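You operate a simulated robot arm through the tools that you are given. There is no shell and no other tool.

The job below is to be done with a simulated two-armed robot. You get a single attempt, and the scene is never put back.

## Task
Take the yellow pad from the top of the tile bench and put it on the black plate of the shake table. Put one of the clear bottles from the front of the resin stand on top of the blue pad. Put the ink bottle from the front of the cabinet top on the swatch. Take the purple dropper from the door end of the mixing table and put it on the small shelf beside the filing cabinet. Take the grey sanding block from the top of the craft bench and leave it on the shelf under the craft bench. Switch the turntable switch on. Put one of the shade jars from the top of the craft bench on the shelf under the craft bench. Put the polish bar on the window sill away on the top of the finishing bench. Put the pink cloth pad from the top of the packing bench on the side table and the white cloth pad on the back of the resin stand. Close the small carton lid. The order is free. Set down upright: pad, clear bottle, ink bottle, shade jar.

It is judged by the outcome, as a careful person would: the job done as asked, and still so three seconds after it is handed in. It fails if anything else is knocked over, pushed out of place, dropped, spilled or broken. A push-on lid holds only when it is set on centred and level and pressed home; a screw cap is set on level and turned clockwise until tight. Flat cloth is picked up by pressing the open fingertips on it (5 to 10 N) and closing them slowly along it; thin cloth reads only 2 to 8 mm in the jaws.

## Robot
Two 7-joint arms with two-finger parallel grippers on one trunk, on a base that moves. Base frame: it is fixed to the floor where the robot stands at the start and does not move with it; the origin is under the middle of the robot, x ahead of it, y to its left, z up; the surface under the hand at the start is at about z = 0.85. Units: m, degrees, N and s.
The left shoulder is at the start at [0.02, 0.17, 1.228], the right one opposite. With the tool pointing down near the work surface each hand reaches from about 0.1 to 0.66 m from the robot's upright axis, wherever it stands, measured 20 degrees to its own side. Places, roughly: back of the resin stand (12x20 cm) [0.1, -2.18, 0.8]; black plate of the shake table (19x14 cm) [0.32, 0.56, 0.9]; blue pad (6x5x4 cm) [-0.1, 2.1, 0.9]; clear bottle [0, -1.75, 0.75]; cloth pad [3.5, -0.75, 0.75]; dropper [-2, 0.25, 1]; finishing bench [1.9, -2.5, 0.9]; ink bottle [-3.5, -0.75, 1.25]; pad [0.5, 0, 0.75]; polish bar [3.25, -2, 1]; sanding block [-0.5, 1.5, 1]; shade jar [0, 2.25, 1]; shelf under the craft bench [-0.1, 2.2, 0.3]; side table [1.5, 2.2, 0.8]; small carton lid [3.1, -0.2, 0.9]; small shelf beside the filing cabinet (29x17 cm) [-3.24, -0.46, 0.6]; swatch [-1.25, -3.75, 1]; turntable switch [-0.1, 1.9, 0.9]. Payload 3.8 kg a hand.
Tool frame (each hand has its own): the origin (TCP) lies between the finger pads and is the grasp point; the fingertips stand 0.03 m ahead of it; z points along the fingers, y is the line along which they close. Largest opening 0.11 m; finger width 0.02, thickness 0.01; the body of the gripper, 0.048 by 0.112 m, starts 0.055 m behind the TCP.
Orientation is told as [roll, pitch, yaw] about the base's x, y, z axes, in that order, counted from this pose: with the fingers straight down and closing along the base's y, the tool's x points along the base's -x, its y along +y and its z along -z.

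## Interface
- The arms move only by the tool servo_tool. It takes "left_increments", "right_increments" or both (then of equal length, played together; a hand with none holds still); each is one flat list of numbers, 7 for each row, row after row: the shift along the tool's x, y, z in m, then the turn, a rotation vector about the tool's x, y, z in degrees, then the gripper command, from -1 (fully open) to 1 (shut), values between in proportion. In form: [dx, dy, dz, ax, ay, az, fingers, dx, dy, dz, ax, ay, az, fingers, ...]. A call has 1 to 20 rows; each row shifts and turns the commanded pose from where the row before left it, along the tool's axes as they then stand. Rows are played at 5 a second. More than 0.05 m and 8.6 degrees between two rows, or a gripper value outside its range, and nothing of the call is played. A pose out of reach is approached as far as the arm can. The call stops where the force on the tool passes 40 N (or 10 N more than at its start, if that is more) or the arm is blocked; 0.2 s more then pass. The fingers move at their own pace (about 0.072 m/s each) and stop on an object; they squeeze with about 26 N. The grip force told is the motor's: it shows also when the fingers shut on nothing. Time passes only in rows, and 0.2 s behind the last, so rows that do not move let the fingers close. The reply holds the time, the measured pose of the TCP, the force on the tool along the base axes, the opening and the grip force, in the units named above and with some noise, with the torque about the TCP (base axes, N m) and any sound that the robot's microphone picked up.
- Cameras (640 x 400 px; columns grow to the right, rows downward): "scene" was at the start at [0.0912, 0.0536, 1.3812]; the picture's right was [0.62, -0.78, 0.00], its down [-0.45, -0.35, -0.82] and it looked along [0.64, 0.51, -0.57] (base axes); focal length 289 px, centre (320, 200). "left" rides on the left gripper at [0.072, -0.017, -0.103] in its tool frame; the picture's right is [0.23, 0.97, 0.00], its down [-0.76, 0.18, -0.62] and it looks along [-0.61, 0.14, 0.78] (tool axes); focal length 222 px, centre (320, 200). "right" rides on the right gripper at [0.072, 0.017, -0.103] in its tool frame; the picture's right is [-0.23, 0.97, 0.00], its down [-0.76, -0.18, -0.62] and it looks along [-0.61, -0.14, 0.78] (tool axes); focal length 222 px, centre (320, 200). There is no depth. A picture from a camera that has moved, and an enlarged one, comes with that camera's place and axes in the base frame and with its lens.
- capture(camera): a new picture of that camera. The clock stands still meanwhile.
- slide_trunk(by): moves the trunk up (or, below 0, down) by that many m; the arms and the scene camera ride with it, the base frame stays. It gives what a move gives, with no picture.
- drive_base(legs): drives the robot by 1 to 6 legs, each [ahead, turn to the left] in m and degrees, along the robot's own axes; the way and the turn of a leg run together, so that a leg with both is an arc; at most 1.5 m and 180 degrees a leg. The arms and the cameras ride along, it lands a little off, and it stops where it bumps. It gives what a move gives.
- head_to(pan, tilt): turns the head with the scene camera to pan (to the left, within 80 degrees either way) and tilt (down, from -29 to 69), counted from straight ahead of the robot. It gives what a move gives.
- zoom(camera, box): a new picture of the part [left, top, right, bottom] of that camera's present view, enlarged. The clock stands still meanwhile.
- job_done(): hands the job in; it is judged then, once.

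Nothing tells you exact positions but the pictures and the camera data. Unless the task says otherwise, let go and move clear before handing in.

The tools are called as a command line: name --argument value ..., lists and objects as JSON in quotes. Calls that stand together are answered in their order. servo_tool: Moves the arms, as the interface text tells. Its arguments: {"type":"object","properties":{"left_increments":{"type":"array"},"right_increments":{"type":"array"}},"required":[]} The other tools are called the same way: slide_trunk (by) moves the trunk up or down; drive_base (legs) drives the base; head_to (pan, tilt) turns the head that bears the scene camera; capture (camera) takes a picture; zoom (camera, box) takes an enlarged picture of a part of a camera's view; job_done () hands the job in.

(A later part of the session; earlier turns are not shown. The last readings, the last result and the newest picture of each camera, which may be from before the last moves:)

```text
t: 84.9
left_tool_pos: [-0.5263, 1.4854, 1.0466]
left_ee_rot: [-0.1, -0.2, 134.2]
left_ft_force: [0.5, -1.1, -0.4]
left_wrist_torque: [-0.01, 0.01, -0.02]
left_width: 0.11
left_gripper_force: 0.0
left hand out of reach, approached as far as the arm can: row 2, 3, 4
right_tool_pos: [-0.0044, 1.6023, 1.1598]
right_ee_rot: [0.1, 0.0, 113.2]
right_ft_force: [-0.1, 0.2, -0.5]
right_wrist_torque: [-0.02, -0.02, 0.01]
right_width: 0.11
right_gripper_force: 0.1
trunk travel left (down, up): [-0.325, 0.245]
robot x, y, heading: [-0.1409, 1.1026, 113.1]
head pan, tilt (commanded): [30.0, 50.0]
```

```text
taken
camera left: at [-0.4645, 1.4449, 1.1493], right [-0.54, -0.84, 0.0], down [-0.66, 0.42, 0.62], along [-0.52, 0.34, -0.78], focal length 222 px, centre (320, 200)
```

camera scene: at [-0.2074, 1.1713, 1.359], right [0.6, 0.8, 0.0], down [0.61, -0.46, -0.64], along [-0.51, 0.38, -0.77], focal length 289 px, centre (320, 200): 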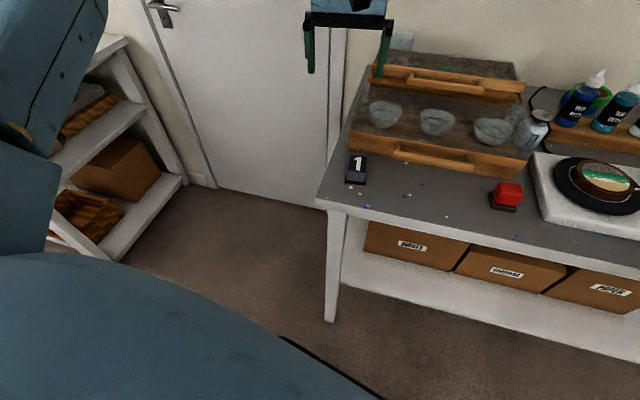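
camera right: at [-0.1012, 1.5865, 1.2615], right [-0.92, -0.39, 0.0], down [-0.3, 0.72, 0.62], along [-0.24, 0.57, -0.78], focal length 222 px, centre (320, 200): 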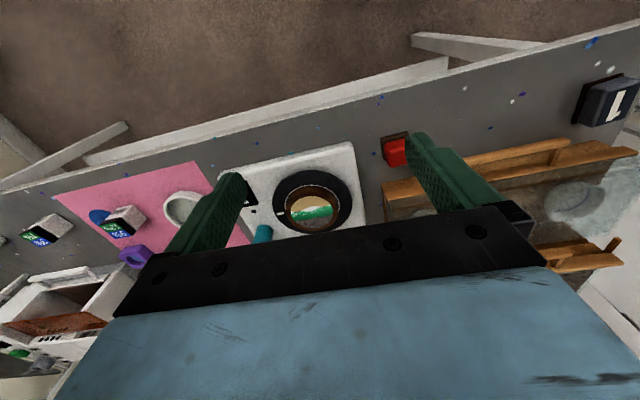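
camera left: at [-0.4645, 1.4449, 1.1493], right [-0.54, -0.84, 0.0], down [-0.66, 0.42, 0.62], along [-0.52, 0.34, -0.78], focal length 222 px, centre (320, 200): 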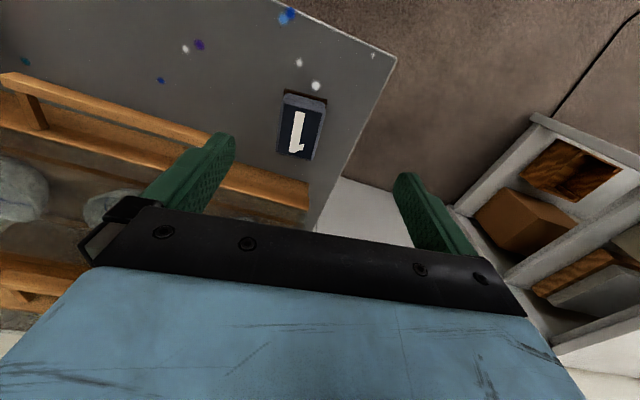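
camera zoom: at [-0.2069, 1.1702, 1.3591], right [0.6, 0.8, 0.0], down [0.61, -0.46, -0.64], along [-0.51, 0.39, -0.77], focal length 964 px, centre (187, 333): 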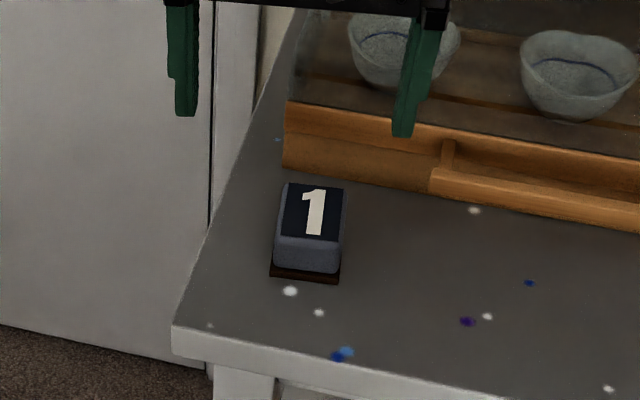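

The hand stops short even pointing down, so the arm seems to have folded into an awkward configuration after the tilt. I take it back to its travel pose to reset it.

servo_tool --left_increments '[0, 0, -0.0433, 0, 0, 0, -1, 0, 0, -0.0433, 0, 0, 0, -1, 0, 0, -0.0433, 0, 0, 0, -1, 0.0282, 0.0215, 0, 0, 0, 0, -1, 0.0282, 0.0215, 0, 0, 0, 0, -1, 0.0282, 0.0215, 0, 0, 0, 0, -1, 0.0282, 0.0215, 0, 0, 0, 0, -1, 0.0282, 0.0215, 0, 0, 0, 0, -1, 0, 0, 0, 0, 0, 7, -1, 0, 0, 0, 0, 0, 7, -1, 0, 0, 0, 0, 0, 7, -1, 0, 0, 0, 0, 0, 0, -1]'

head_to --pan 78 --tilt 25

capture --camera "scene"

```text
t: 87.5
left_tool_pos: [-0.5055, 1.3102, 1.1751]
left_ee_rot: [-0.1, 0.0, 113.1]
left_ft_force: [-0.3, 0.7, -0.6]
left_wrist_torque: [0.0, 0.01, 0.02]
left_width: 0.11
left_gripper_force: 0.0
right_tool_pos: [-0.003, 1.6018, 1.1597]
right_ee_rot: [0.0, 0.0, 113.1]
right_ft_force: [0.6, -0.4, 1.2]
right_wrist_torque: [0.0, -0.01, -0.02]
right_width: 0.1099
right_gripper_force: 0.0
trunk travel left (down, up): [-0.325, 0.245]
robot x, y, heading: [-0.1381, 1.1089, 113.2]
head pan, tilt (commanded): [30.0, 50.0]
```

```text
t: 88.6
left_tool_pos: [-0.506, 1.3105, 1.1751]
left_ee_rot: [-0.1, 0.0, 113.2]
left_ft_force: [0.4, -0.6, 0.6]
left_wrist_torque: [0.02, 0.02, 0.02]
left_width: 0.11
left_gripper_force: 0.1
right_tool_pos: [-0.0031, 1.6023, 1.1591]
right_ee_rot: [0.0, -0.1, 113.2]
right_ft_force: [-0.9, 0.6, -0.5]
right_wrist_torque: [0.02, -0.01, -0.02]
right_width: 0.1103
right_gripper_force: 0.2
trunk travel left (down, up): [-0.325, 0.245]
robot x, y, heading: [-0.1384, 1.1045, 113.3]
head pan, tilt (commanded): [78.0, 25.0]
```

```text
taken
camera scene: at [-0.2357, 1.1063, 1.3965], right [-0.19, 0.98, 0.0], down [0.41, 0.08, -0.91], along [-0.89, -0.17, -0.42], focal length 289 px, centre (320, 200)
```

scene: 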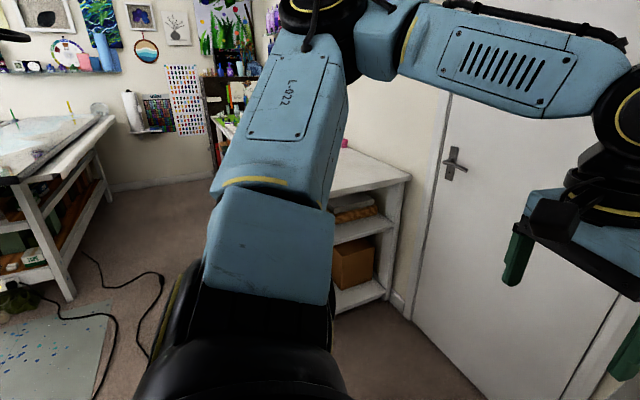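

The arm is back in its normal elbow-up configuration. I approach again with translation first and turn afterwards.

servo_tool --left_increments '[-0.0376, -0.013, 0, 0, 0, 0, -1, -0.0376, -0.013, 0, 0, 0, 0, -1, -0.0376, -0.013, 0, 0, 0, 0, -1, -0.0376, -0.013, 0, 0, 0, 0, -1, -0.0376, -0.013, 0, 0, 0, 0, -1, 0, 0, 0.04, 0, 0, 0, -1, 0, 0, 0.04, 0, 0, 0, -1, 0, 0, 0.04, 0, 0, 0, -1, 0, 0, 0, 0, 0, 0, -1]'

head_to --pan 30 --tilt 45

capture --camera "scene"

capture --camera "left"

```text
t: 90.6
left_tool_pos: [-0.5276, 1.4896, 1.0597]
left_ee_rot: [-0.1, -0.2, 113.1]
left_ft_force: [-0.3, 0.4, -0.8]
left_wrist_torque: [0.01, 0.0, -0.01]
left_width: 0.1102
left_gripper_force: 0.1
left hand out of reach, approached as far as the arm can: row 5, 8
right_tool_pos: [-0.0025, 1.6023, 1.1588]
right_ee_rot: [0.1, 0.0, 113.0]
right_ft_force: [-0.3, 0.5, -0.2]
right_wrist_torque: [-0.01, 0.04, 0.0]
right_width: 0.1099
right_gripper_force: 0.0
trunk travel left (down, up): [-0.325, 0.245]
robot x, y, heading: [-0.1367, 1.1072, 113.2]
head pan, tilt (commanded): [78.0, 25.0]
```

```text
t: 91.8
left_tool_pos: [-0.5276, 1.4895, 1.0595]
left_ee_rot: [-0.1, -0.2, 113.2]
left_ft_force: [0.3, 0.5, -0.3]
left_wrist_torque: [0.02, 0.01, 0.01]
left_width: 0.11
left_gripper_force: 0.0
right_tool_pos: [-0.0033, 1.6016, 1.1601]
right_ee_rot: [0.0, -0.1, 113.0]
right_ft_force: [-0.4, 0.4, 0.8]
right_wrist_torque: [0.01, 0.01, -0.02]
right_width: 0.1098
right_gripper_force: 0.1
trunk travel left (down, up): [-0.325, 0.245]
robot x, y, heading: [-0.1363, 1.1069, 113.5]
head pan, tilt (commanded): [30.0, 45.0]
```

```text
taken
camera scene: at [-0.2105, 1.1727, 1.366], right [0.6, 0.8, 0.0], down [0.57, -0.42, -0.71], along [-0.57, 0.42, -0.71], focal length 289 px, centre (320, 200)
```

scene: 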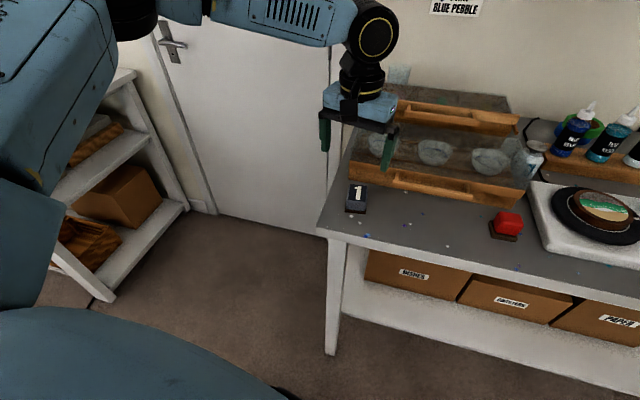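

```text
taken
camera left: at [-0.4832, 1.4295, 1.1634], right [-0.81, -0.59, 0.0], down [-0.46, 0.63, 0.63], along [-0.37, 0.51, -0.78], focal length 222 px, centre (320, 200)
```

left: 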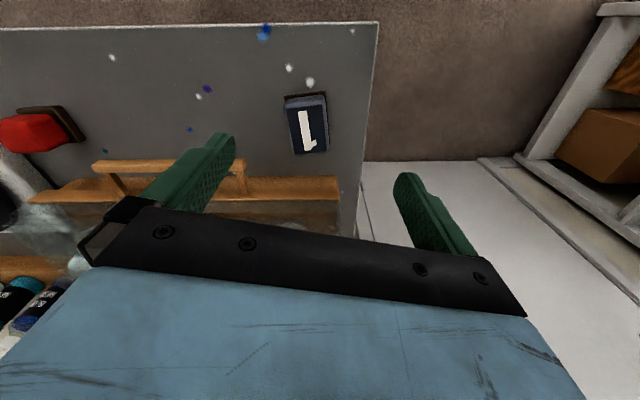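

servo_tool --left_increments '[0.0197, 0.0387, -0.015, 0, 0, 0, -1, 0.0197, 0.0387, -0.015, 0, 0, 0, -1, 0.0197, 0.0387, -0.015, 0, 0, 0, -1, 0.0197, 0.0387, -0.015, 0, 0, 0, -1, 0.0197, 0.0387, -0.015, 0, 0, 0, -1, 0.0197, 0.0387, -0.015, 0, 0, 0, -1, 0, 0, 0, 0, 0, 0, -1]'

head_to --pan 78 --tilt 10

capture --camera "scene"

```text
t: 93.4
left_tool_pos: [-0.6912, 1.2906, 1.1466]
left_ee_rot: [-0.1, -0.1, 113.1]
left_ft_force: [-0.2, 0.5, 0.3]
left_wrist_torque: [0.0, -0.01, 0.02]
left_width: 0.1101
left_gripper_force: 0.0
right_tool_pos: [-0.0039, 1.6017, 1.1595]
right_ee_rot: [0.0, 0.0, 113.2]
right_ft_force: [0.1, -0.3, -1.1]
right_wrist_torque: [0.02, 0.02, 0.02]
right_width: 0.1098
right_gripper_force: 0.0
trunk travel left (down, up): [-0.325, 0.245]
robot x, y, heading: [-0.1355, 1.1066, 113.2]
head pan, tilt (commanded): [30.0, 45.0]
```

```text
t: 94.5
left_tool_pos: [-0.6924, 1.2905, 1.1478]
left_ee_rot: [-0.1, -0.1, 113.1]
left_ft_force: [0.2, -0.2, 0.0]
left_wrist_torque: [-0.02, 0.01, 0.0]
left_width: 0.11
left_gripper_force: 0.1
right_tool_pos: [-0.0031, 1.6024, 1.1601]
right_ee_rot: [0.0, 0.0, 113.1]
right_ft_force: [-0.1, 0.0, 0.4]
right_wrist_torque: [0.01, -0.01, -0.05]
right_width: 0.1099
right_gripper_force: 0.0
trunk travel left (down, up): [-0.325, 0.245]
robot x, y, heading: [-0.1379, 1.1085, 113.0]
head pan, tilt (commanded): [78.0, 10.0]
```

```text
taken
camera scene: at [-0.2366, 1.1061, 1.4209], right [-0.19, 0.98, 0.0], down [0.17, 0.03, -0.98], along [-0.97, -0.19, -0.17], focal length 289 px, centre (320, 200)
```

scene: 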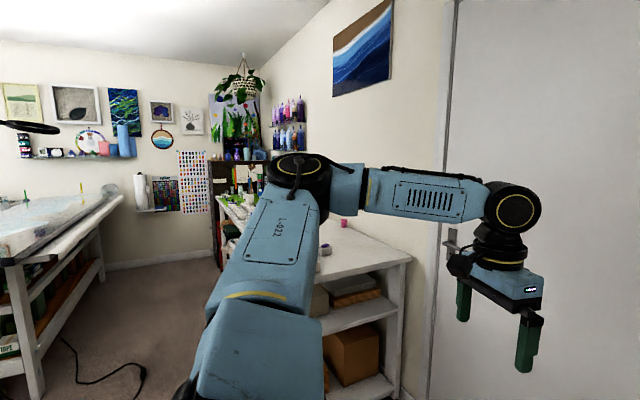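

servo_tool --left_increments '[0, 0, 0, 0, 0, -7, -1, 0, 0, 0, 0, 0, -7, -1, 0, 0, 0, 0, 0, -7, -1, -0.0063, -0.0458, 0, 0, 0, 0, -1, -0.0063, -0.0458, 0, 0, 0, 0, -1, -0.0063, -0.0458, 0, 0, 0, 0, -1, -0.0063, -0.0458, 0, 0, 0, 0, -1, -0.0063, -0.0458, 0, 0, 0, 0, -1, -0.0063, -0.0458, 0, 0, 0, 0, -1, 0, 0, 0, 0, 0, 0, -1]'

head_to --pan 30 --tilt 45

capture --camera "scene"

```text
t: 96.7
left_tool_pos: [-0.5236, 1.5, 1.1466]
left_ee_rot: [-0.2, -0.2, 134.3]
left_ft_force: [0.4, 0.0, 0.2]
left_wrist_torque: [0.01, 0.03, 0.04]
left_width: 0.11
left_gripper_force: 0.0
left hand out of reach, approached as far as the arm can: row 9
right_tool_pos: [-0.0039, 1.602, 1.159]
right_ee_rot: [0.0, -0.1, 113.2]
right_ft_force: [0.1, 0.1, -0.6]
right_wrist_torque: [0.01, -0.02, -0.02]
right_width: 0.1101
right_gripper_force: 0.1
trunk travel left (down, up): [-0.325, 0.245]
robot x, y, heading: [-0.1351, 1.1022, 113.3]
head pan, tilt (commanded): [78.0, 10.0]
```

```text
t: 97.9
left_tool_pos: [-0.5223, 1.5004, 1.1475]
left_ee_rot: [-0.4, -0.1, 134.1]
left_ft_force: [-0.4, 0.5, 0.7]
left_wrist_torque: [0.01, -0.02, 0.0]
left_width: 0.1101
left_gripper_force: 0.2
right_tool_pos: [-0.0043, 1.6013, 1.1585]
right_ee_rot: [-0.1, -0.1, 113.2]
right_ft_force: [0.4, -0.2, -0.7]
right_wrist_torque: [-0.01, 0.02, -0.02]
right_width: 0.1101
right_gripper_force: 0.0
trunk travel left (down, up): [-0.325, 0.245]
robot x, y, heading: [-0.1385, 1.1065, 113.2]
head pan, tilt (commanded): [30.0, 45.0]
```

```text
taken
camera scene: at [-0.2105, 1.1727, 1.366], right [0.6, 0.8, 0.0], down [0.57, -0.42, -0.71], along [-0.57, 0.42, -0.71], focal length 289 px, centre (320, 200)
```

scene: 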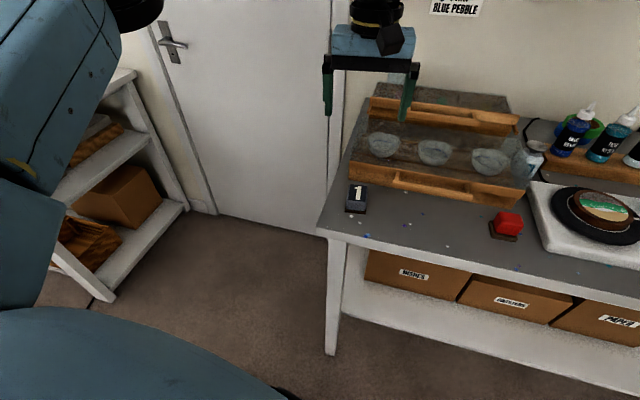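

servo_tool --left_increments '[0, 0, 0.04, 0, 0, 0, -1, 0, 0, 0.04, 0, 0, 0, -1, 0, 0, 0.04, 0, 0, 0, -1, 0, 0, 0, 0, 0, 0, -1]'

capture --camera "left"

zoom --camera "scene" --box '[290, 100, 430, 220]'

```text
t: 98.9
left_tool_pos: [-0.5292, 1.4815, 1.0321]
left_ee_rot: [-0.2, -0.1, 134.2]
left_ft_force: [0.4, 0.5, -0.4]
left_wrist_torque: [0.01, 0.0, 0.03]
left_width: 0.1101
left_gripper_force: 0.1
left hand out of reach, approached as far as the arm can: row 1, 2, 3
right_tool_pos: [-0.0049, 1.6014, 1.1591]
right_ee_rot: [0.1, 0.0, 113.1]
right_ft_force: [0.5, 0.6, 0.7]
right_wrist_torque: [0.03, -0.03, 0.0]
right_width: 0.1099
right_gripper_force: 0.1
trunk travel left (down, up): [-0.325, 0.245]
robot x, y, heading: [-0.1385, 1.1059, 113.3]
head pan, tilt (commanded): [30.0, 45.0]
```

```text
taken
camera left: at [-0.4671, 1.4414, 1.1369], right [-0.54, -0.84, 0.0], down [-0.66, 0.42, 0.62], along [-0.52, 0.34, -0.78], focal length 222 px, centre (320, 200)
```

left: 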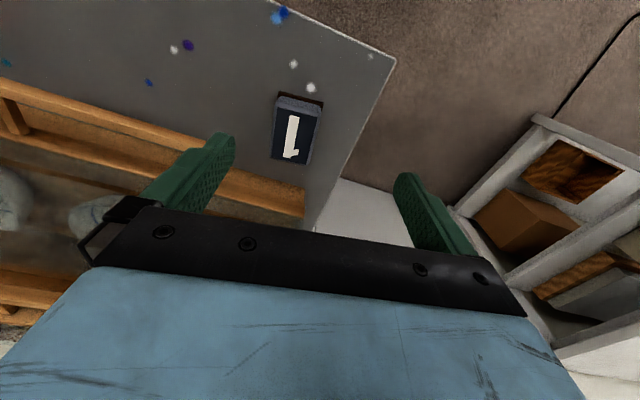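

```text
3.33 times, centred on (360, 160) of scene
camera zoom: at [-0.2102, 1.1728, 1.366], right [0.6, 0.8, 0.0], down [0.57, -0.42, -0.71], along [-0.57, 0.42, -0.71], focal length 964 px, centre (187, 333)
```

zoom: 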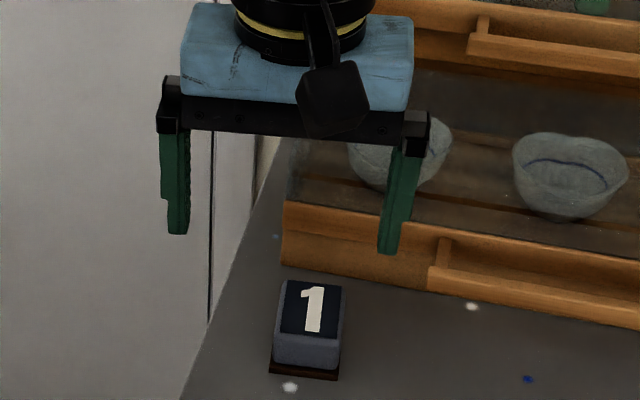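

The left arm has drifted into a high-elbow posture that restricts it. I lift, back away from the bench, and exercise it in open space to bring the elbow down.

servo_tool --left_increments '[0, 0, -0.04, 0, 0, 0, -1, 0, 0, -0.04, 0, 0, 0, -1, 0, 0, -0.03, 0, 0, 0, -1]'

drive_base --legs '[[-0.35, 0]]'

servo_tool --left_increments '[0, 0, 0.04, 0, 0, 0, -1, 0, 0, 0.04, 0, 0, 0, -1, 0, 0, 0.04, 0, 0, 0, -1, 0, 0, 0.04, 0, 0, 0, -1, 0, 0, 0.04, 0, 0, 0, -1, 0, 0, 0.04, 0, 0, 0, -1, 0, 0, 0.04, 0, 0, 0, -1]'

head_to --pan 60 --tilt 30

capture --camera "scene"

```text
t: 99.7
left_tool_pos: [-0.5335, 1.4823, 1.145]
left_ee_rot: [-0.1, -0.1, 134.1]
left_ft_force: [-1.4, 0.0, -0.7]
left_wrist_torque: [-0.03, -0.03, -0.01]
left_width: 0.1098
left_gripper_force: 0.0
right_tool_pos: [-0.0047, 1.6005, 1.1595]
right_ee_rot: [0.0, 0.0, 113.0]
right_ft_force: [0.1, -0.4, 0.4]
right_wrist_torque: [0.01, 0.0, 0.01]
right_width: 0.1102
right_gripper_force: 0.1
trunk travel left (down, up): [-0.325, 0.245]
robot x, y, heading: [-0.1411, 1.105, 113.4]
head pan, tilt (commanded): [30.0, 45.0]
```

```text
t: 102.0
left_tool_pos: [-0.3965, 1.1639, 1.1437]
left_ee_rot: [-0.1, 0.0, 134.1]
left_ft_force: [0.1, -1.0, 0.4]
left_wrist_torque: [-0.01, -0.03, 0.01]
left_width: 0.1102
left_gripper_force: 0.1
right_tool_pos: [0.1315, 1.2832, 1.1591]
right_ee_rot: [-0.1, 0.2, 113.1]
right_ft_force: [0.5, -0.2, -0.1]
right_wrist_torque: [0.0, -0.04, -0.01]
right_width: 0.1102
right_gripper_force: 0.2
trunk travel left (down, up): [-0.325, 0.245]
robot x, y, heading: [-0.0044, 0.7876, 113.8]
head pan, tilt (commanded): [30.0, 45.0]
```

```text
t: 103.6
left_tool_pos: [-0.4204, 1.0936, 0.9196]
left_ee_rot: [-0.1, -0.1, 134.1]
left_ft_force: [0.2, 0.5, -0.4]
left_wrist_torque: [-0.01, 0.0, -0.01]
left_width: 0.1102
left_gripper_force: 0.1
left hand out of reach, approached as far as the arm can: row 3, 4, 5, 6, 7
right_tool_pos: [0.1326, 1.2838, 1.1593]
right_ee_rot: [0.1, 0.1, 113.1]
right_ft_force: [-0.2, 0.5, 0.5]
right_wrist_torque: [0.0, -0.02, -0.01]
right_width: 0.1099
right_gripper_force: 0.0
trunk travel left (down, up): [-0.325, 0.245]
robot x, y, heading: [-0.0024, 0.7903, 113.2]
head pan, tilt (commanded): [30.0, 45.0]
```

```text
t: 104.5
left_tool_pos: [-0.4203, 1.0941, 0.9199]
left_ee_rot: [-0.2, 0.0, 134.0]
left_ft_force: [-0.9, -0.2, 0.5]
left_wrist_torque: [-0.02, 0.02, -0.03]
left_width: 0.1102
left_gripper_force: 0.0
right_tool_pos: [0.1324, 1.2845, 1.1579]
right_ee_rot: [0.0, 0.0, 113.0]
right_ft_force: [0.2, -0.3, -0.1]
right_wrist_torque: [0.0, 0.03, 0.03]
right_width: 0.1103
right_gripper_force: 0.1
trunk travel left (down, up): [-0.325, 0.245]
robot x, y, heading: [-0.0018, 0.7879, 113.7]
head pan, tilt (commanded): [60.0, 30.0]
```

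```text
taken
camera scene: at [-0.1004, 0.8156, 1.3885], right [0.11, 0.99, 0.0], down [0.5, -0.06, -0.87], along [-0.86, 0.1, -0.5], focal length 289 px, centre (320, 200)
```

scene: 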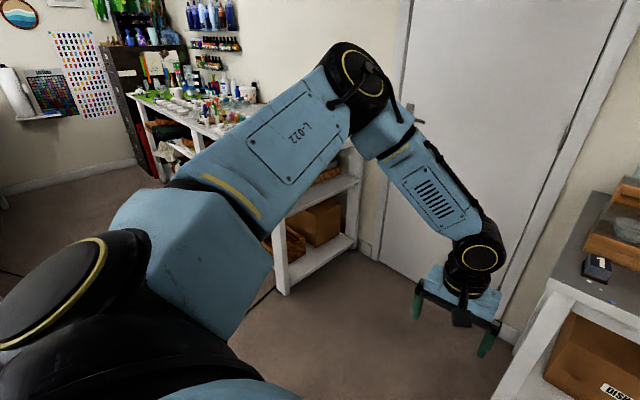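

The view shows the elbow raised with the forearm pointing down, so the wrist is nearly straight. I swing the hand out to the left and back, to bring the elbow outward again.

servo_tool --left_increments '[0, 0, -0.033, 0, 0, 0, -1, 0, 0, -0.033, 0, 0, 0, -1, 0, 0, -0.033, 0, 0, 0, -1, 0.0025, 0.046, 0, 0, 0, 0, -1, 0.0025, 0.046, 0, 0, 0, 0, -1, 0.0025, 0.046, 0, 0, 0, 0, -1, 0.0025, 0.046, 0, 0, 0, 0, -1, 0.0025, 0.046, 0, 0, 0, 0, -1, 0.0025, 0.046, 0, 0, 0, 0, -1, 0.0025, 0.046, 0, 0, 0, 0, -1, 0.0025, 0.046, 0, 0, 0, 0, -1, 0.0401, 0.015, 0, 0, 0, 0, -1, 0.0401, 0.015, 0, 0, 0, 0, -1, 0.0401, 0.015, 0, 0, 0, 0, -1, 0.0401, 0.015, 0, 0, 0, 0, -1, 0.0401, 0.015, 0, 0, 0, 0, -1, 0.0401, 0.015, 0, 0, 0, 0, -1, 0.0401, 0.015, 0, 0, 0, 0, -1]'

head_to --pan 78 --tilt 30

capture --camera "scene"

```text
t: 108.3
left_tool_pos: [-0.5489, 0.5469, 1.0178]
left_ee_rot: [-0.2, -0.1, 134.1]
left_ft_force: [-0.9, 0.4, -0.2]
left_wrist_torque: [-0.03, -0.01, -0.02]
left_width: 0.1101
left_gripper_force: 0.0
right_tool_pos: [0.1328, 1.2845, 1.1598]
right_ee_rot: [0.0, 0.0, 113.2]
right_ft_force: [0.9, 0.0, 0.3]
right_wrist_torque: [-0.01, 0.05, -0.04]
right_width: 0.11
right_gripper_force: 0.1
trunk travel left (down, up): [-0.325, 0.245]
robot x, y, heading: [-0.0069, 0.7861, 113.6]
head pan, tilt (commanded): [60.0, 30.0]
```

```text
t: 109.2
left_tool_pos: [-0.5504, 0.5486, 1.0173]
left_ee_rot: [-0.1, 0.0, 134.1]
left_ft_force: [0.3, -0.4, -0.5]
left_wrist_torque: [0.0, 0.05, -0.05]
left_width: 0.1101
left_gripper_force: 0.1
right_tool_pos: [0.133, 1.2845, 1.1597]
right_ee_rot: [0.0, 0.0, 113.1]
right_ft_force: [0.1, 0.0, -0.4]
right_wrist_torque: [-0.02, 0.03, 0.0]
right_width: 0.11
right_gripper_force: 0.2
trunk travel left (down, up): [-0.325, 0.245]
robot x, y, heading: [-0.0071, 0.7857, 113.6]
head pan, tilt (commanded): [78.0, 30.0]
```

```text
taken
camera scene: at [-0.0991, 0.7873, 1.3886], right [-0.2, 0.98, 0.0], down [0.49, 0.1, -0.87], along [-0.85, -0.17, -0.5], focal length 289 px, centre (320, 200)
```

scene: 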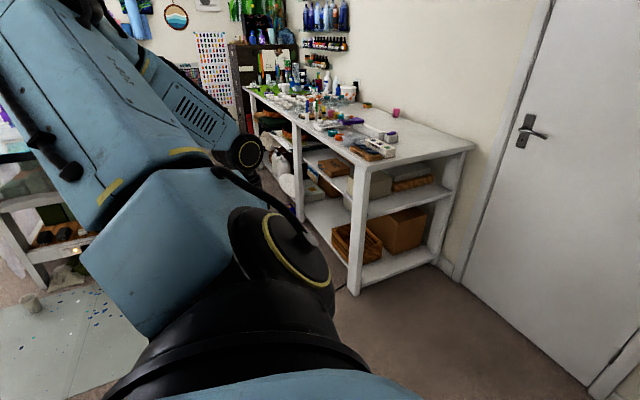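

servo_tool --left_increments '[-0.0307, -0.0286, 0, 0, 0, 0, -1, -0.0307, -0.0286, 0, 0, 0, 0, -1, -0.0307, -0.0286, 0, 0, 0, 0, -1, -0.0307, -0.0286, 0, 0, 0, 0, -1, -0.0307, -0.0286, 0, 0, 0, 0, -1, -0.0307, -0.0286, 0, 0, 0, 0, -1, -0.0307, -0.0286, 0, 0, 0, 0, -1, -0.0307, -0.0286, 0, 0, 0, 0, -1, -0.0307, -0.0286, 0, 0, 0, 0, -1, -0.0307, -0.0286, 0, 0, 0, 0, -1]'

head_to --pan 78 --tilt 20

capture --camera "scene"

```text
t: 111.3
left_tool_pos: [-0.5577, 0.9699, 1.0188]
left_ee_rot: [0.0, -0.1, 134.2]
left_ft_force: [-0.2, 0.1, -0.4]
left_wrist_torque: [-0.04, 0.0, -0.01]
left_width: 0.1099
left_gripper_force: 0.1
right_tool_pos: [0.1329, 1.2847, 1.1579]
right_ee_rot: [-0.1, 0.0, 113.1]
right_ft_force: [0.0, 1.0, -0.4]
right_wrist_torque: [0.0, 0.0, 0.01]
right_width: 0.1101
right_gripper_force: 0.0
trunk travel left (down, up): [-0.325, 0.245]
robot x, y, heading: [-0.0057, 0.7889, 113.6]
head pan, tilt (commanded): [78.0, 30.0]
```

```text
t: 112.1
left_tool_pos: [-0.5563, 0.968, 1.018]
left_ee_rot: [-0.1, -0.1, 134.1]
left_ft_force: [-0.1, 0.0, 0.5]
left_wrist_torque: [0.02, 0.0, -0.01]
left_width: 0.1097
left_gripper_force: 0.1
right_tool_pos: [0.132, 1.2844, 1.1581]
right_ee_rot: [0.0, 0.0, 113.2]
right_ft_force: [1.1, -0.3, 1.1]
right_wrist_torque: [0.01, -0.04, -0.03]
right_width: 0.1098
right_gripper_force: 0.1
trunk travel left (down, up): [-0.325, 0.245]
robot x, y, heading: [-0.0034, 0.793, 113.6]
head pan, tilt (commanded): [78.0, 20.0]
```

```text
taken
camera scene: at [-0.1019, 0.7869, 1.4046], right [-0.2, 0.98, 0.0], down [0.34, 0.07, -0.94], along [-0.92, -0.19, -0.34], focal length 289 px, centre (320, 200)
```

scene: 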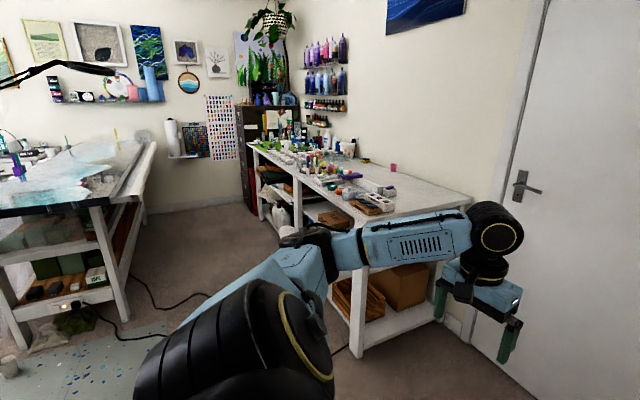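

The elbow is low and outward again. I drive back in and approach the block from the left side.

drive_base --legs '[[0.34, 0]]'

head_to --pan 30 --tilt 45

capture --camera "scene"

zoom --camera "scene" --box '[300, 140, 400, 240]'

```text
t: 114.3
left_tool_pos: [-0.6915, 1.2825, 1.0174]
left_ee_rot: [0.0, 0.0, 134.0]
left_ft_force: [-0.2, 0.4, 0.1]
left_wrist_torque: [-0.02, -0.01, 0.02]
left_width: 0.1096
left_gripper_force: 0.0
right_tool_pos: [-0.002, 1.5962, 1.1578]
right_ee_rot: [0.0, 0.0, 113.1]
right_ft_force: [-0.5, 1.0, -0.9]
right_wrist_torque: [0.0, -0.07, -0.01]
right_width: 0.1099
right_gripper_force: 0.1
trunk travel left (down, up): [-0.325, 0.245]
robot x, y, heading: [-0.1378, 1.0994, 113.3]
head pan, tilt (commanded): [78.0, 20.0]
```

```text
t: 115.5
left_tool_pos: [-0.6921, 1.2818, 1.0181]
left_ee_rot: [0.0, -0.1, 133.9]
left_ft_force: [-0.2, 0.6, -0.6]
left_wrist_torque: [0.01, 0.01, 0.03]
left_width: 0.1101
left_gripper_force: 0.1
right_tool_pos: [-0.0021, 1.5951, 1.1589]
right_ee_rot: [-0.1, 0.0, 113.1]
right_ft_force: [0.2, 0.1, 0.1]
right_wrist_torque: [-0.01, 0.01, -0.02]
right_width: 0.1101
right_gripper_force: 0.2
trunk travel left (down, up): [-0.325, 0.245]
robot x, y, heading: [-0.1382, 1.0976, 113.4]
head pan, tilt (commanded): [30.0, 45.0]
```

```text
taken
camera scene: at [-0.2116, 1.166, 1.366], right [0.59, 0.8, 0.0], down [0.57, -0.42, -0.71], along [-0.57, 0.42, -0.71], focal length 289 px, centre (320, 200)
```

scene: 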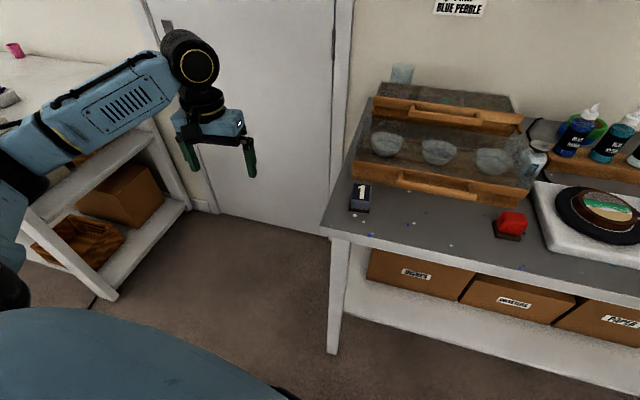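

```text
4.00 times, centred on (350, 190) of scene
camera zoom: at [-0.2116, 1.166, 1.366], right [0.59, 0.8, 0.0], down [0.57, -0.42, -0.71], along [-0.57, 0.42, -0.71], focal length 1156 px, centre (200, 240)
```

zoom: 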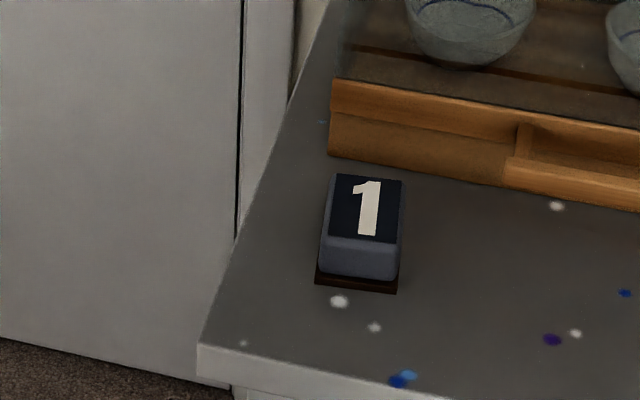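

servo_tool --left_increments '[0, 0, -0.05, 0, 0, 0, -1, -0.0064, -0.0401, 0, 0, 0, 0, -1, -0.0064, -0.0401, 0, 0, 0, 0, -1, -0.0064, -0.0401, 0, 0, 0, 0, -1, -0.0064, -0.0401, 0, 0, 0, 0, -1, -0.0064, -0.0401, 0, 0, 0, 0, -1, -0.0064, -0.0401, 0, 0, 0, 0, -1, -0.0064, -0.0401, 0, 0, 0, 0, -1, 0, 0, 0.04, 0, 0, 0, -1, 0, 0, 0, 0, 0, 0, -1]'

capture --camera "left"

zoom --camera "scene" --box '[290, 100, 430, 240]'

```text
t: 117.7
left_tool_pos: [-0.5192, 1.5111, 1.029]
left_ee_rot: [-0.1, -0.1, 134.0]
left_ft_force: [0.3, -0.3, -0.4]
left_wrist_torque: [-0.02, -0.03, -0.06]
left_width: 0.1102
left_gripper_force: 0.2
right_tool_pos: [-0.0022, 1.5961, 1.1583]
right_ee_rot: [0.0, 0.0, 113.1]
right_ft_force: [0.3, -0.5, 0.3]
right_wrist_torque: [0.05, 0.01, 0.01]
right_width: 0.1101
right_gripper_force: 0.0
trunk travel left (down, up): [-0.325, 0.245]
robot x, y, heading: [-0.1413, 1.1009, 113.5]
head pan, tilt (commanded): [30.0, 45.0]
```

```text
taken
camera left: at [-0.4565, 1.4701, 1.1323], right [-0.54, -0.84, 0.0], down [-0.66, 0.42, 0.62], along [-0.52, 0.34, -0.78], focal length 222 px, centre (320, 200)
```

left: 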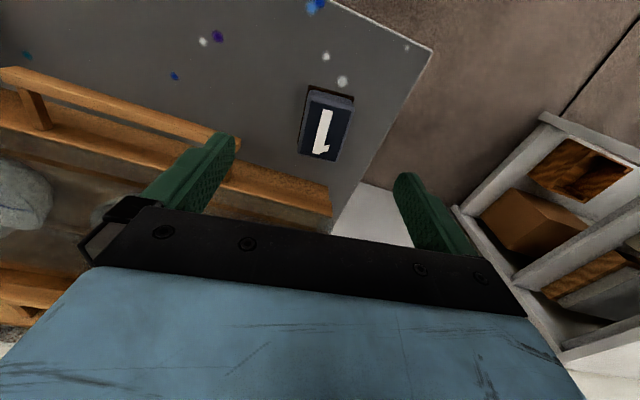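

```text
2.86 times, centred on (360, 170) of scene
camera zoom: at [-0.211, 1.1663, 1.366], right [0.6, 0.8, 0.0], down [0.57, -0.42, -0.71], along [-0.57, 0.42, -0.71], focal length 826 px, centre (206, 286)
```

zoom: 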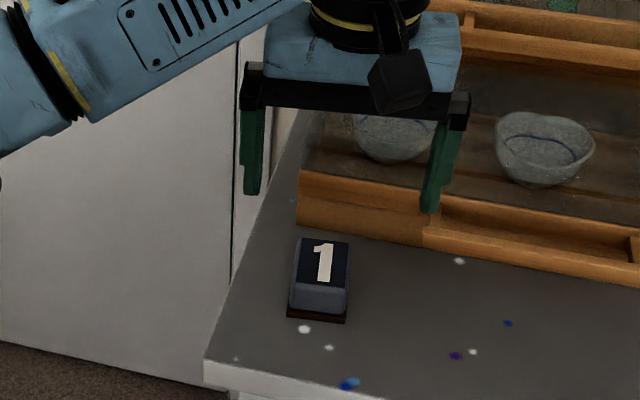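

Everything is in reach now and the block is centred. I go down and grip the grey body above its base.

servo_tool --left_increments '[0, 0, 0.04, 0, 0, 0, -1, 0, 0, 0.03, 0, 0, 0, -1, 0, 0, 0.016, 0, 0, 0, -1, 0, 0, 0, 0, 0, 0, -1]'

zoom --camera "scene" --box '[310, 140, 410, 240]'

capture --camera "left"

```text
t: 118.7
left_tool_pos: [-0.5194, 1.5091, 0.9414]
left_ee_rot: [-0.2, -0.1, 134.1]
left_ft_force: [0.1, -1.1, 0.0]
left_wrist_torque: [-0.02, 0.0, 0.01]
left_width: 0.1099
left_gripper_force: 0.0
right_tool_pos: [-0.0021, 1.5959, 1.1601]
right_ee_rot: [0.0, -0.1, 113.2]
right_ft_force: [0.5, -1.3, 0.7]
right_wrist_torque: [0.01, -0.02, -0.01]
right_width: 0.11
right_gripper_force: 0.0
trunk travel left (down, up): [-0.325, 0.245]
robot x, y, heading: [-0.1395, 1.0985, 113.2]
head pan, tilt (commanded): [30.0, 45.0]
```

```text
4.00 times, centred on (360, 190) of scene
camera zoom: at [-0.2116, 1.166, 1.366], right [0.6, 0.8, 0.0], down [0.57, -0.42, -0.71], along [-0.57, 0.42, -0.71], focal length 1156 px, centre (160, 240)
```

zoom: 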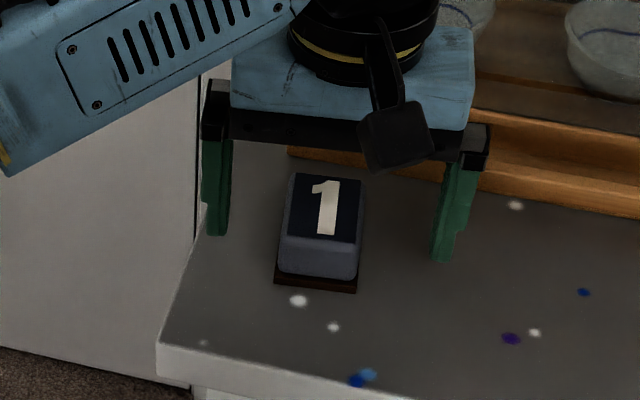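

```text
taken
camera left: at [-0.4576, 1.4694, 1.0456], right [-0.54, -0.84, 0.0], down [-0.66, 0.42, 0.62], along [-0.52, 0.34, -0.78], focal length 222 px, centre (320, 200)
```

left: 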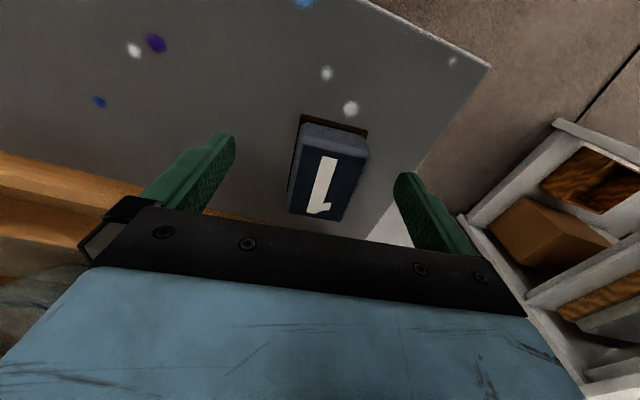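

servo_tool --left_increments '[0, 0.004, 0, 0, 0, 0, -1, 0, 0, 0, 0, 0, 0, 0.3, 0, 0, 0, 0, 0, 0, 1, 0, 0, 0, 0, 0, 0, 1, 0, 0, 0, 0, 0, 0, 1, 0, 0, 0, 0, 0, 0, 1, 0, 0, -0.01, 0, 0, 0, 1, 0, 0, -0.02, 0, 0, 0, 1, 0, 0, -0.03, 0, 0, 0, 1]'

zoom --camera "scene" --box '[310, 140, 410, 240]'

```text
t: 120.7
left_tool_pos: [-0.5228, 1.5046, 1.0026]
left_ee_rot: [-0.2, 0.0, 134.2]
left_ft_force: [0.3, 0.1, -1.6]
left_wrist_torque: [0.0, -0.03, 0.0]
left_width: 0.0422
left_gripper_force: 25.9
right_tool_pos: [-0.0031, 1.5955, 1.1593]
right_ee_rot: [0.0, 0.0, 113.1]
right_ft_force: [0.3, 0.0, -0.5]
right_wrist_torque: [-0.03, -0.03, 0.0]
right_width: 0.11
right_gripper_force: 0.0
trunk travel left (down, up): [-0.325, 0.245]
robot x, y, heading: [-0.1381, 1.0975, 113.6]
head pan, tilt (commanded): [30.0, 45.0]
```

```text
4.00 times, centred on (360, 190) of scene
camera zoom: at [-0.2116, 1.1659, 1.366], right [0.6, 0.8, 0.0], down [0.57, -0.42, -0.71], along [-0.57, 0.42, -0.71], focal length 1156 px, centre (160, 240)
```

zoom: 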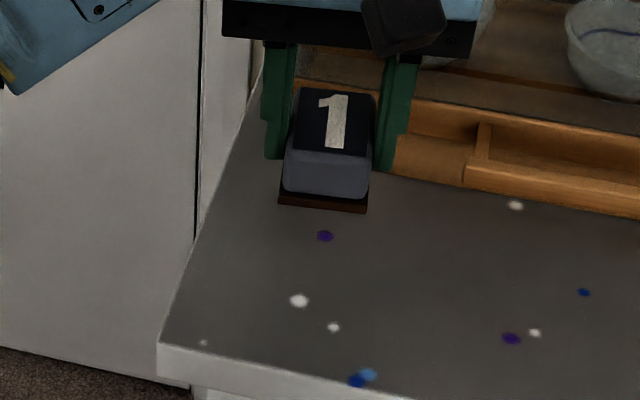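

The sanding block is held firmly at 42 mm. I raise it, back out, and move along the aisle to stand in front of the free part of the shelf, to look at the jars and switch.

servo_tool --left_increments '[0, 0, -0.045, 0, 0, 0, 1, 0, 0, -0.045, 0, 0, 0, 1, 0, 0, -0.045, 0, 0, 0, 1]'

drive_base --legs '[[-0.25, 0], [0, -77.5], [0.6, 0], [0, 90]]'

head_to --pan -10 --tilt 30

capture --camera "scene"

```text
t: 121.5
left_tool_pos: [-0.5251, 1.5055, 1.1392]
left_ee_rot: [-0.2, -0.1, 134.0]
left_ft_force: [0.8, -0.9, -0.3]
left_wrist_torque: [0.0, -0.01, 0.04]
left_width: 0.0421
left_gripper_force: 26.5
right_tool_pos: [-0.0028, 1.5961, 1.1596]
right_ee_rot: [0.0, -0.2, 113.1]
right_ft_force: [1.4, 0.4, -0.4]
right_wrist_torque: [-0.01, 0.05, -0.02]
right_width: 0.11
right_gripper_force: 0.0
trunk travel left (down, up): [-0.325, 0.245]
robot x, y, heading: [-0.1387, 1.1016, 113.3]
head pan, tilt (commanded): [30.0, 45.0]
```

```text
t: 133.4
left_tool_pos: [-0.0137, 1.5432, 1.1391]
left_ee_rot: [-0.1, -0.1, 145.6]
left_ft_force: [0.7, 0.3, -0.8]
left_wrist_torque: [0.0, -0.04, -0.03]
left_width: 0.042
left_gripper_force: 26.0
right_tool_pos: [0.4811, 1.7373, 1.1604]
right_ee_rot: [0.0, -0.1, 124.7]
right_ft_force: [0.3, 0.7, -0.9]
right_wrist_torque: [0.02, 0.0, -0.03]
right_width: 0.1099
right_gripper_force: 0.0
trunk travel left (down, up): [-0.325, 0.245]
robot x, y, heading: [0.4437, 1.2196, 125.0]
head pan, tilt (commanded): [30.0, 45.0]
```

```text
t: 134.5
left_tool_pos: [-0.013, 1.5439, 1.1392]
left_ee_rot: [-0.1, -0.1, 145.7]
left_ft_force: [0.2, 1.1, -0.2]
left_wrist_torque: [-0.01, -0.02, 0.01]
left_width: 0.042
left_gripper_force: 25.9
right_tool_pos: [0.4809, 1.7359, 1.1589]
right_ee_rot: [0.0, 0.0, 124.7]
right_ft_force: [0.2, 0.8, -0.2]
right_wrist_torque: [0.03, 0.01, -0.03]
right_width: 0.11
right_gripper_force: 0.1
trunk travel left (down, up): [-0.325, 0.245]
robot x, y, heading: [0.4451, 1.2249, 125.3]
head pan, tilt (commanded): [-10.0, 30.0]
```

```text
taken
camera scene: at [0.3981, 1.3215, 1.3885], right [0.91, 0.42, 0.0], down [0.21, -0.45, -0.87], along [-0.37, 0.78, -0.5], focal length 289 px, centre (320, 200)
```

scene: 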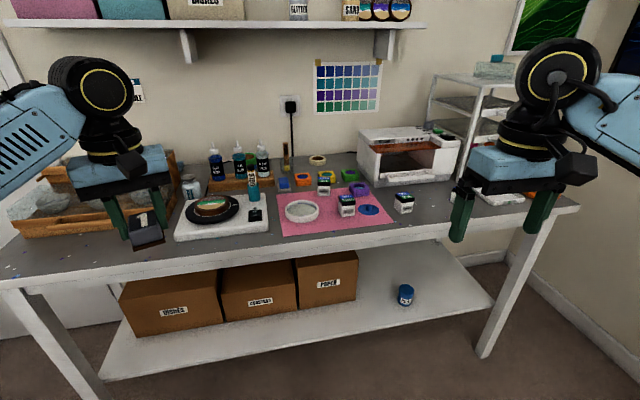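

zoom --camera "scene" --box '[180, 130, 440, 250]'

zoom --camera "scene" --box '[270, 160, 430, 240]'

zoom --camera "scene" --box '[180, 160, 300, 250]'

```text
2.46 times, centred on (310, 190) of scene
camera zoom: at [0.3981, 1.3215, 1.3885], right [0.91, 0.42, 0.0], down [0.21, -0.45, -0.87], along [-0.37, 0.78, -0.5], focal length 712 px, centre (345, 225)
```

zoom: 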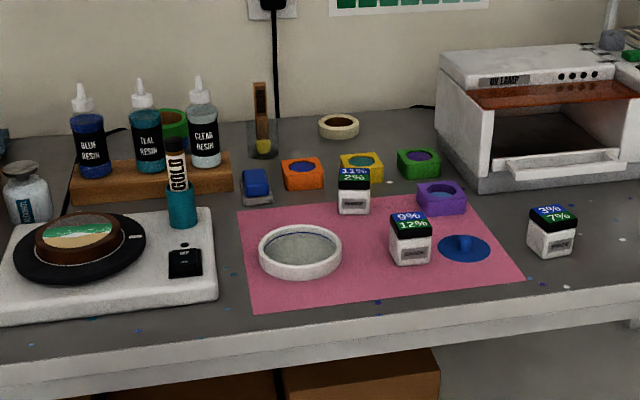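

```text
4.00 times, centred on (350, 200) of scene
camera zoom: at [0.3981, 1.3215, 1.3885], right [0.91, 0.42, 0.0], down [0.21, -0.45, -0.87], along [-0.37, 0.78, -0.5], focal length 1156 px, centre (200, 200)
```

zoom: 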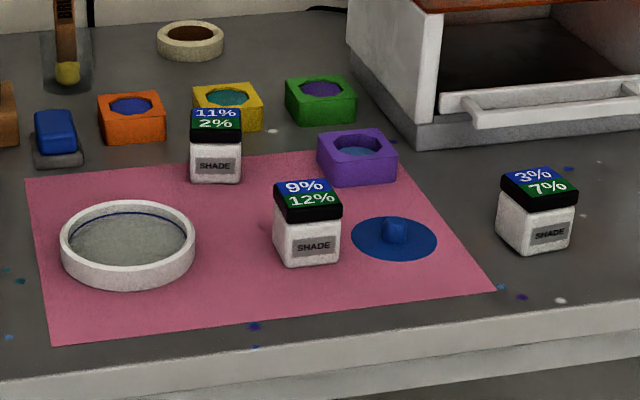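

```text
4.44 times, centred on (240, 205) of scene
camera zoom: at [0.3981, 1.3215, 1.3885], right [0.91, 0.42, 0.0], down [0.21, -0.45, -0.87], along [-0.37, 0.78, -0.5], focal length 1285 px, centre (676, 178)
```

zoom: 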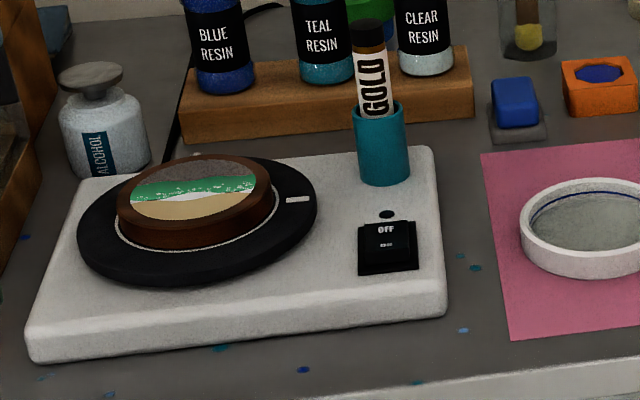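

I can read the labels now: three jars marked SHADE, and a black rocker switch on the turntable base marked OFF at its far end. I'll move the left hand out to the side, drive closer, and look at the switch.

servo_tool --left_increments '[0.0061, 0.0404, 0, 0, 0, 0, 1, 0.0061, 0.0404, 0, 0, 0, 0, 1, 0.0061, 0.0404, 0, 0, 0, 0, 1, 0.0061, 0.0404, 0, 0, 0, 0, 1, 0.0061, 0.0404, 0, 0, 0, 0, 1, 0.0061, 0.0404, 0, 0, 0, 0, 1, 0.0061, 0.0404, 0, 0, 0, 0, 1]'

drive_base --legs '[[0.3, 0]]'

head_to --pan 0 --tilt 40

capture --camera "scene"

zoom --camera "scene" --box '[260, 110, 420, 210]'

```text
t: 136.1
left_tool_pos: [-0.1352, 1.2868, 1.139]
left_ee_rot: [-0.1, -0.1, 145.6]
left_ft_force: [-0.6, 0.5, -1.9]
left_wrist_torque: [0.02, -0.01, -0.01]
left_width: 0.0419
left_gripper_force: 25.8
right_tool_pos: [0.4809, 1.7362, 1.1593]
right_ee_rot: [-0.1, -0.1, 124.7]
right_ft_force: [-0.4, -0.1, 0.5]
right_wrist_torque: [0.0, -0.01, 0.04]
right_width: 0.1099
right_gripper_force: 0.1
trunk travel left (down, up): [-0.325, 0.245]
robot x, y, heading: [0.4485, 1.224, 125.2]
head pan, tilt (commanded): [-10.0, 30.0]
```

```text
t: 138.1
left_tool_pos: [-0.3057, 1.5312, 1.14]
left_ee_rot: [-0.1, 0.0, 145.6]
left_ft_force: [-0.1, 0.4, -1.2]
left_wrist_torque: [-0.01, -0.02, 0.02]
left_width: 0.0421
left_gripper_force: 26.3
right_tool_pos: [0.3108, 1.9806, 1.1594]
right_ee_rot: [0.1, 0.0, 124.6]
right_ft_force: [0.1, 0.7, 0.2]
right_wrist_torque: [-0.02, -0.04, -0.01]
right_width: 0.1101
right_gripper_force: 0.1
trunk travel left (down, up): [-0.325, 0.245]
robot x, y, heading: [0.2764, 1.4694, 125.2]
head pan, tilt (commanded): [-10.0, 30.0]
```

```text
t: 138.8
left_tool_pos: [-0.3049, 1.5312, 1.1395]
left_ee_rot: [-0.1, -0.2, 145.5]
left_ft_force: [0.3, -0.7, 0.4]
left_wrist_torque: [-0.06, 0.0, 0.01]
left_width: 0.0422
left_gripper_force: 26.0
right_tool_pos: [0.3119, 1.9794, 1.1597]
right_ee_rot: [0.0, 0.0, 124.7]
right_ft_force: [-0.1, -1.7, -0.2]
right_wrist_torque: [-0.02, 0.03, 0.01]
right_width: 0.1097
right_gripper_force: 0.0
trunk travel left (down, up): [-0.325, 0.245]
robot x, y, heading: [0.2788, 1.4637, 125.2]
head pan, tilt (commanded): [0.0, 40.0]
```

```text
taken
camera scene: at [0.2178, 1.5516, 1.3733], right [0.82, 0.57, 0.0], down [0.37, -0.53, -0.77], along [-0.44, 0.63, -0.64], focal length 289 px, centre (320, 200)
```

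scene: 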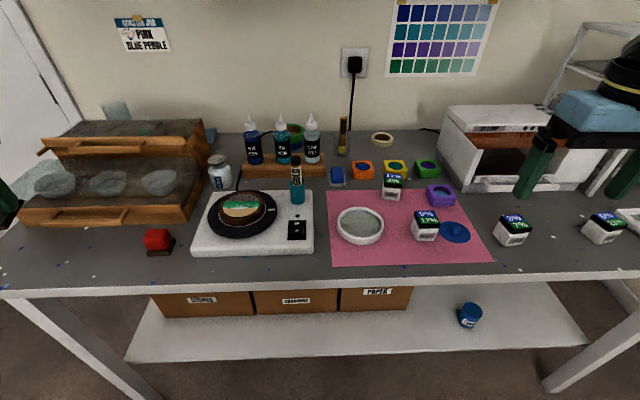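

```text
4.00 times, centred on (340, 160) of scene
camera zoom: at [0.2178, 1.5516, 1.3733], right [0.82, 0.57, 0.0], down [0.37, -0.53, -0.77], along [-0.44, 0.63, -0.64], focal length 1156 px, centre (240, 360)
```

zoom: 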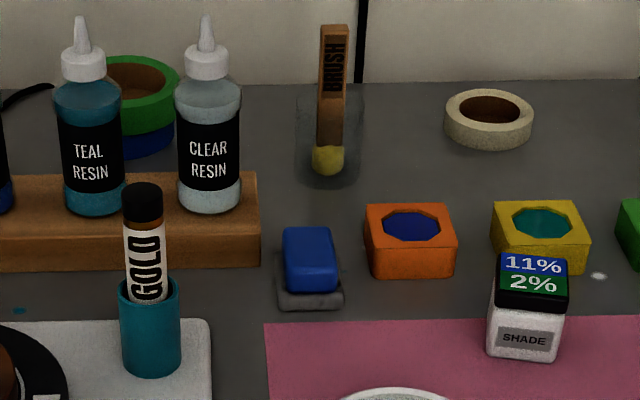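

zoom --camera "scene" --box '[265, 205, 325, 255]'

zoom --camera "scene" --box '[380, 190, 640, 270]'

```text
8.00 times, centred on (295, 230) of scene
camera zoom: at [0.2178, 1.5516, 1.3733], right [0.82, 0.57, 0.0], down [0.37, -0.53, -0.77], along [-0.44, 0.63, -0.64], focal length 2313 px, centre (520, -40)
```

zoom: 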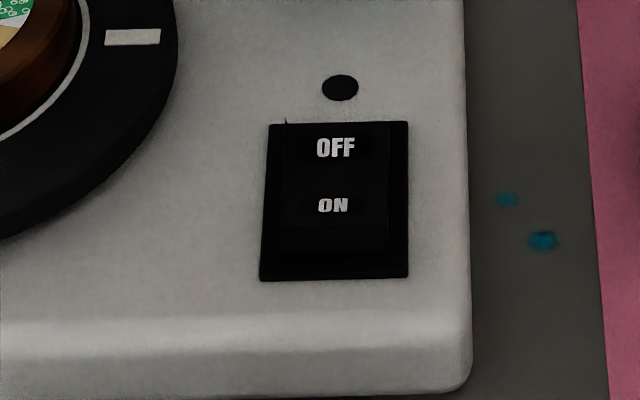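

```text
2.46 times, centred on (510, 230) of scene
camera zoom: at [0.2178, 1.5516, 1.3733], right [0.82, 0.57, 0.0], down [0.37, -0.53, -0.77], along [-0.44, 0.63, -0.64], focal length 712 px, centre (-148, 126)
```

zoom: 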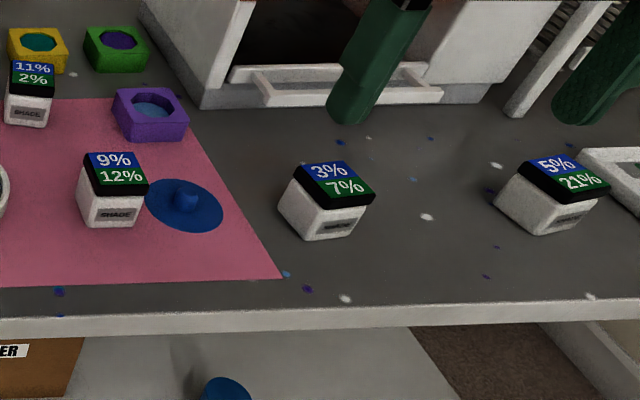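

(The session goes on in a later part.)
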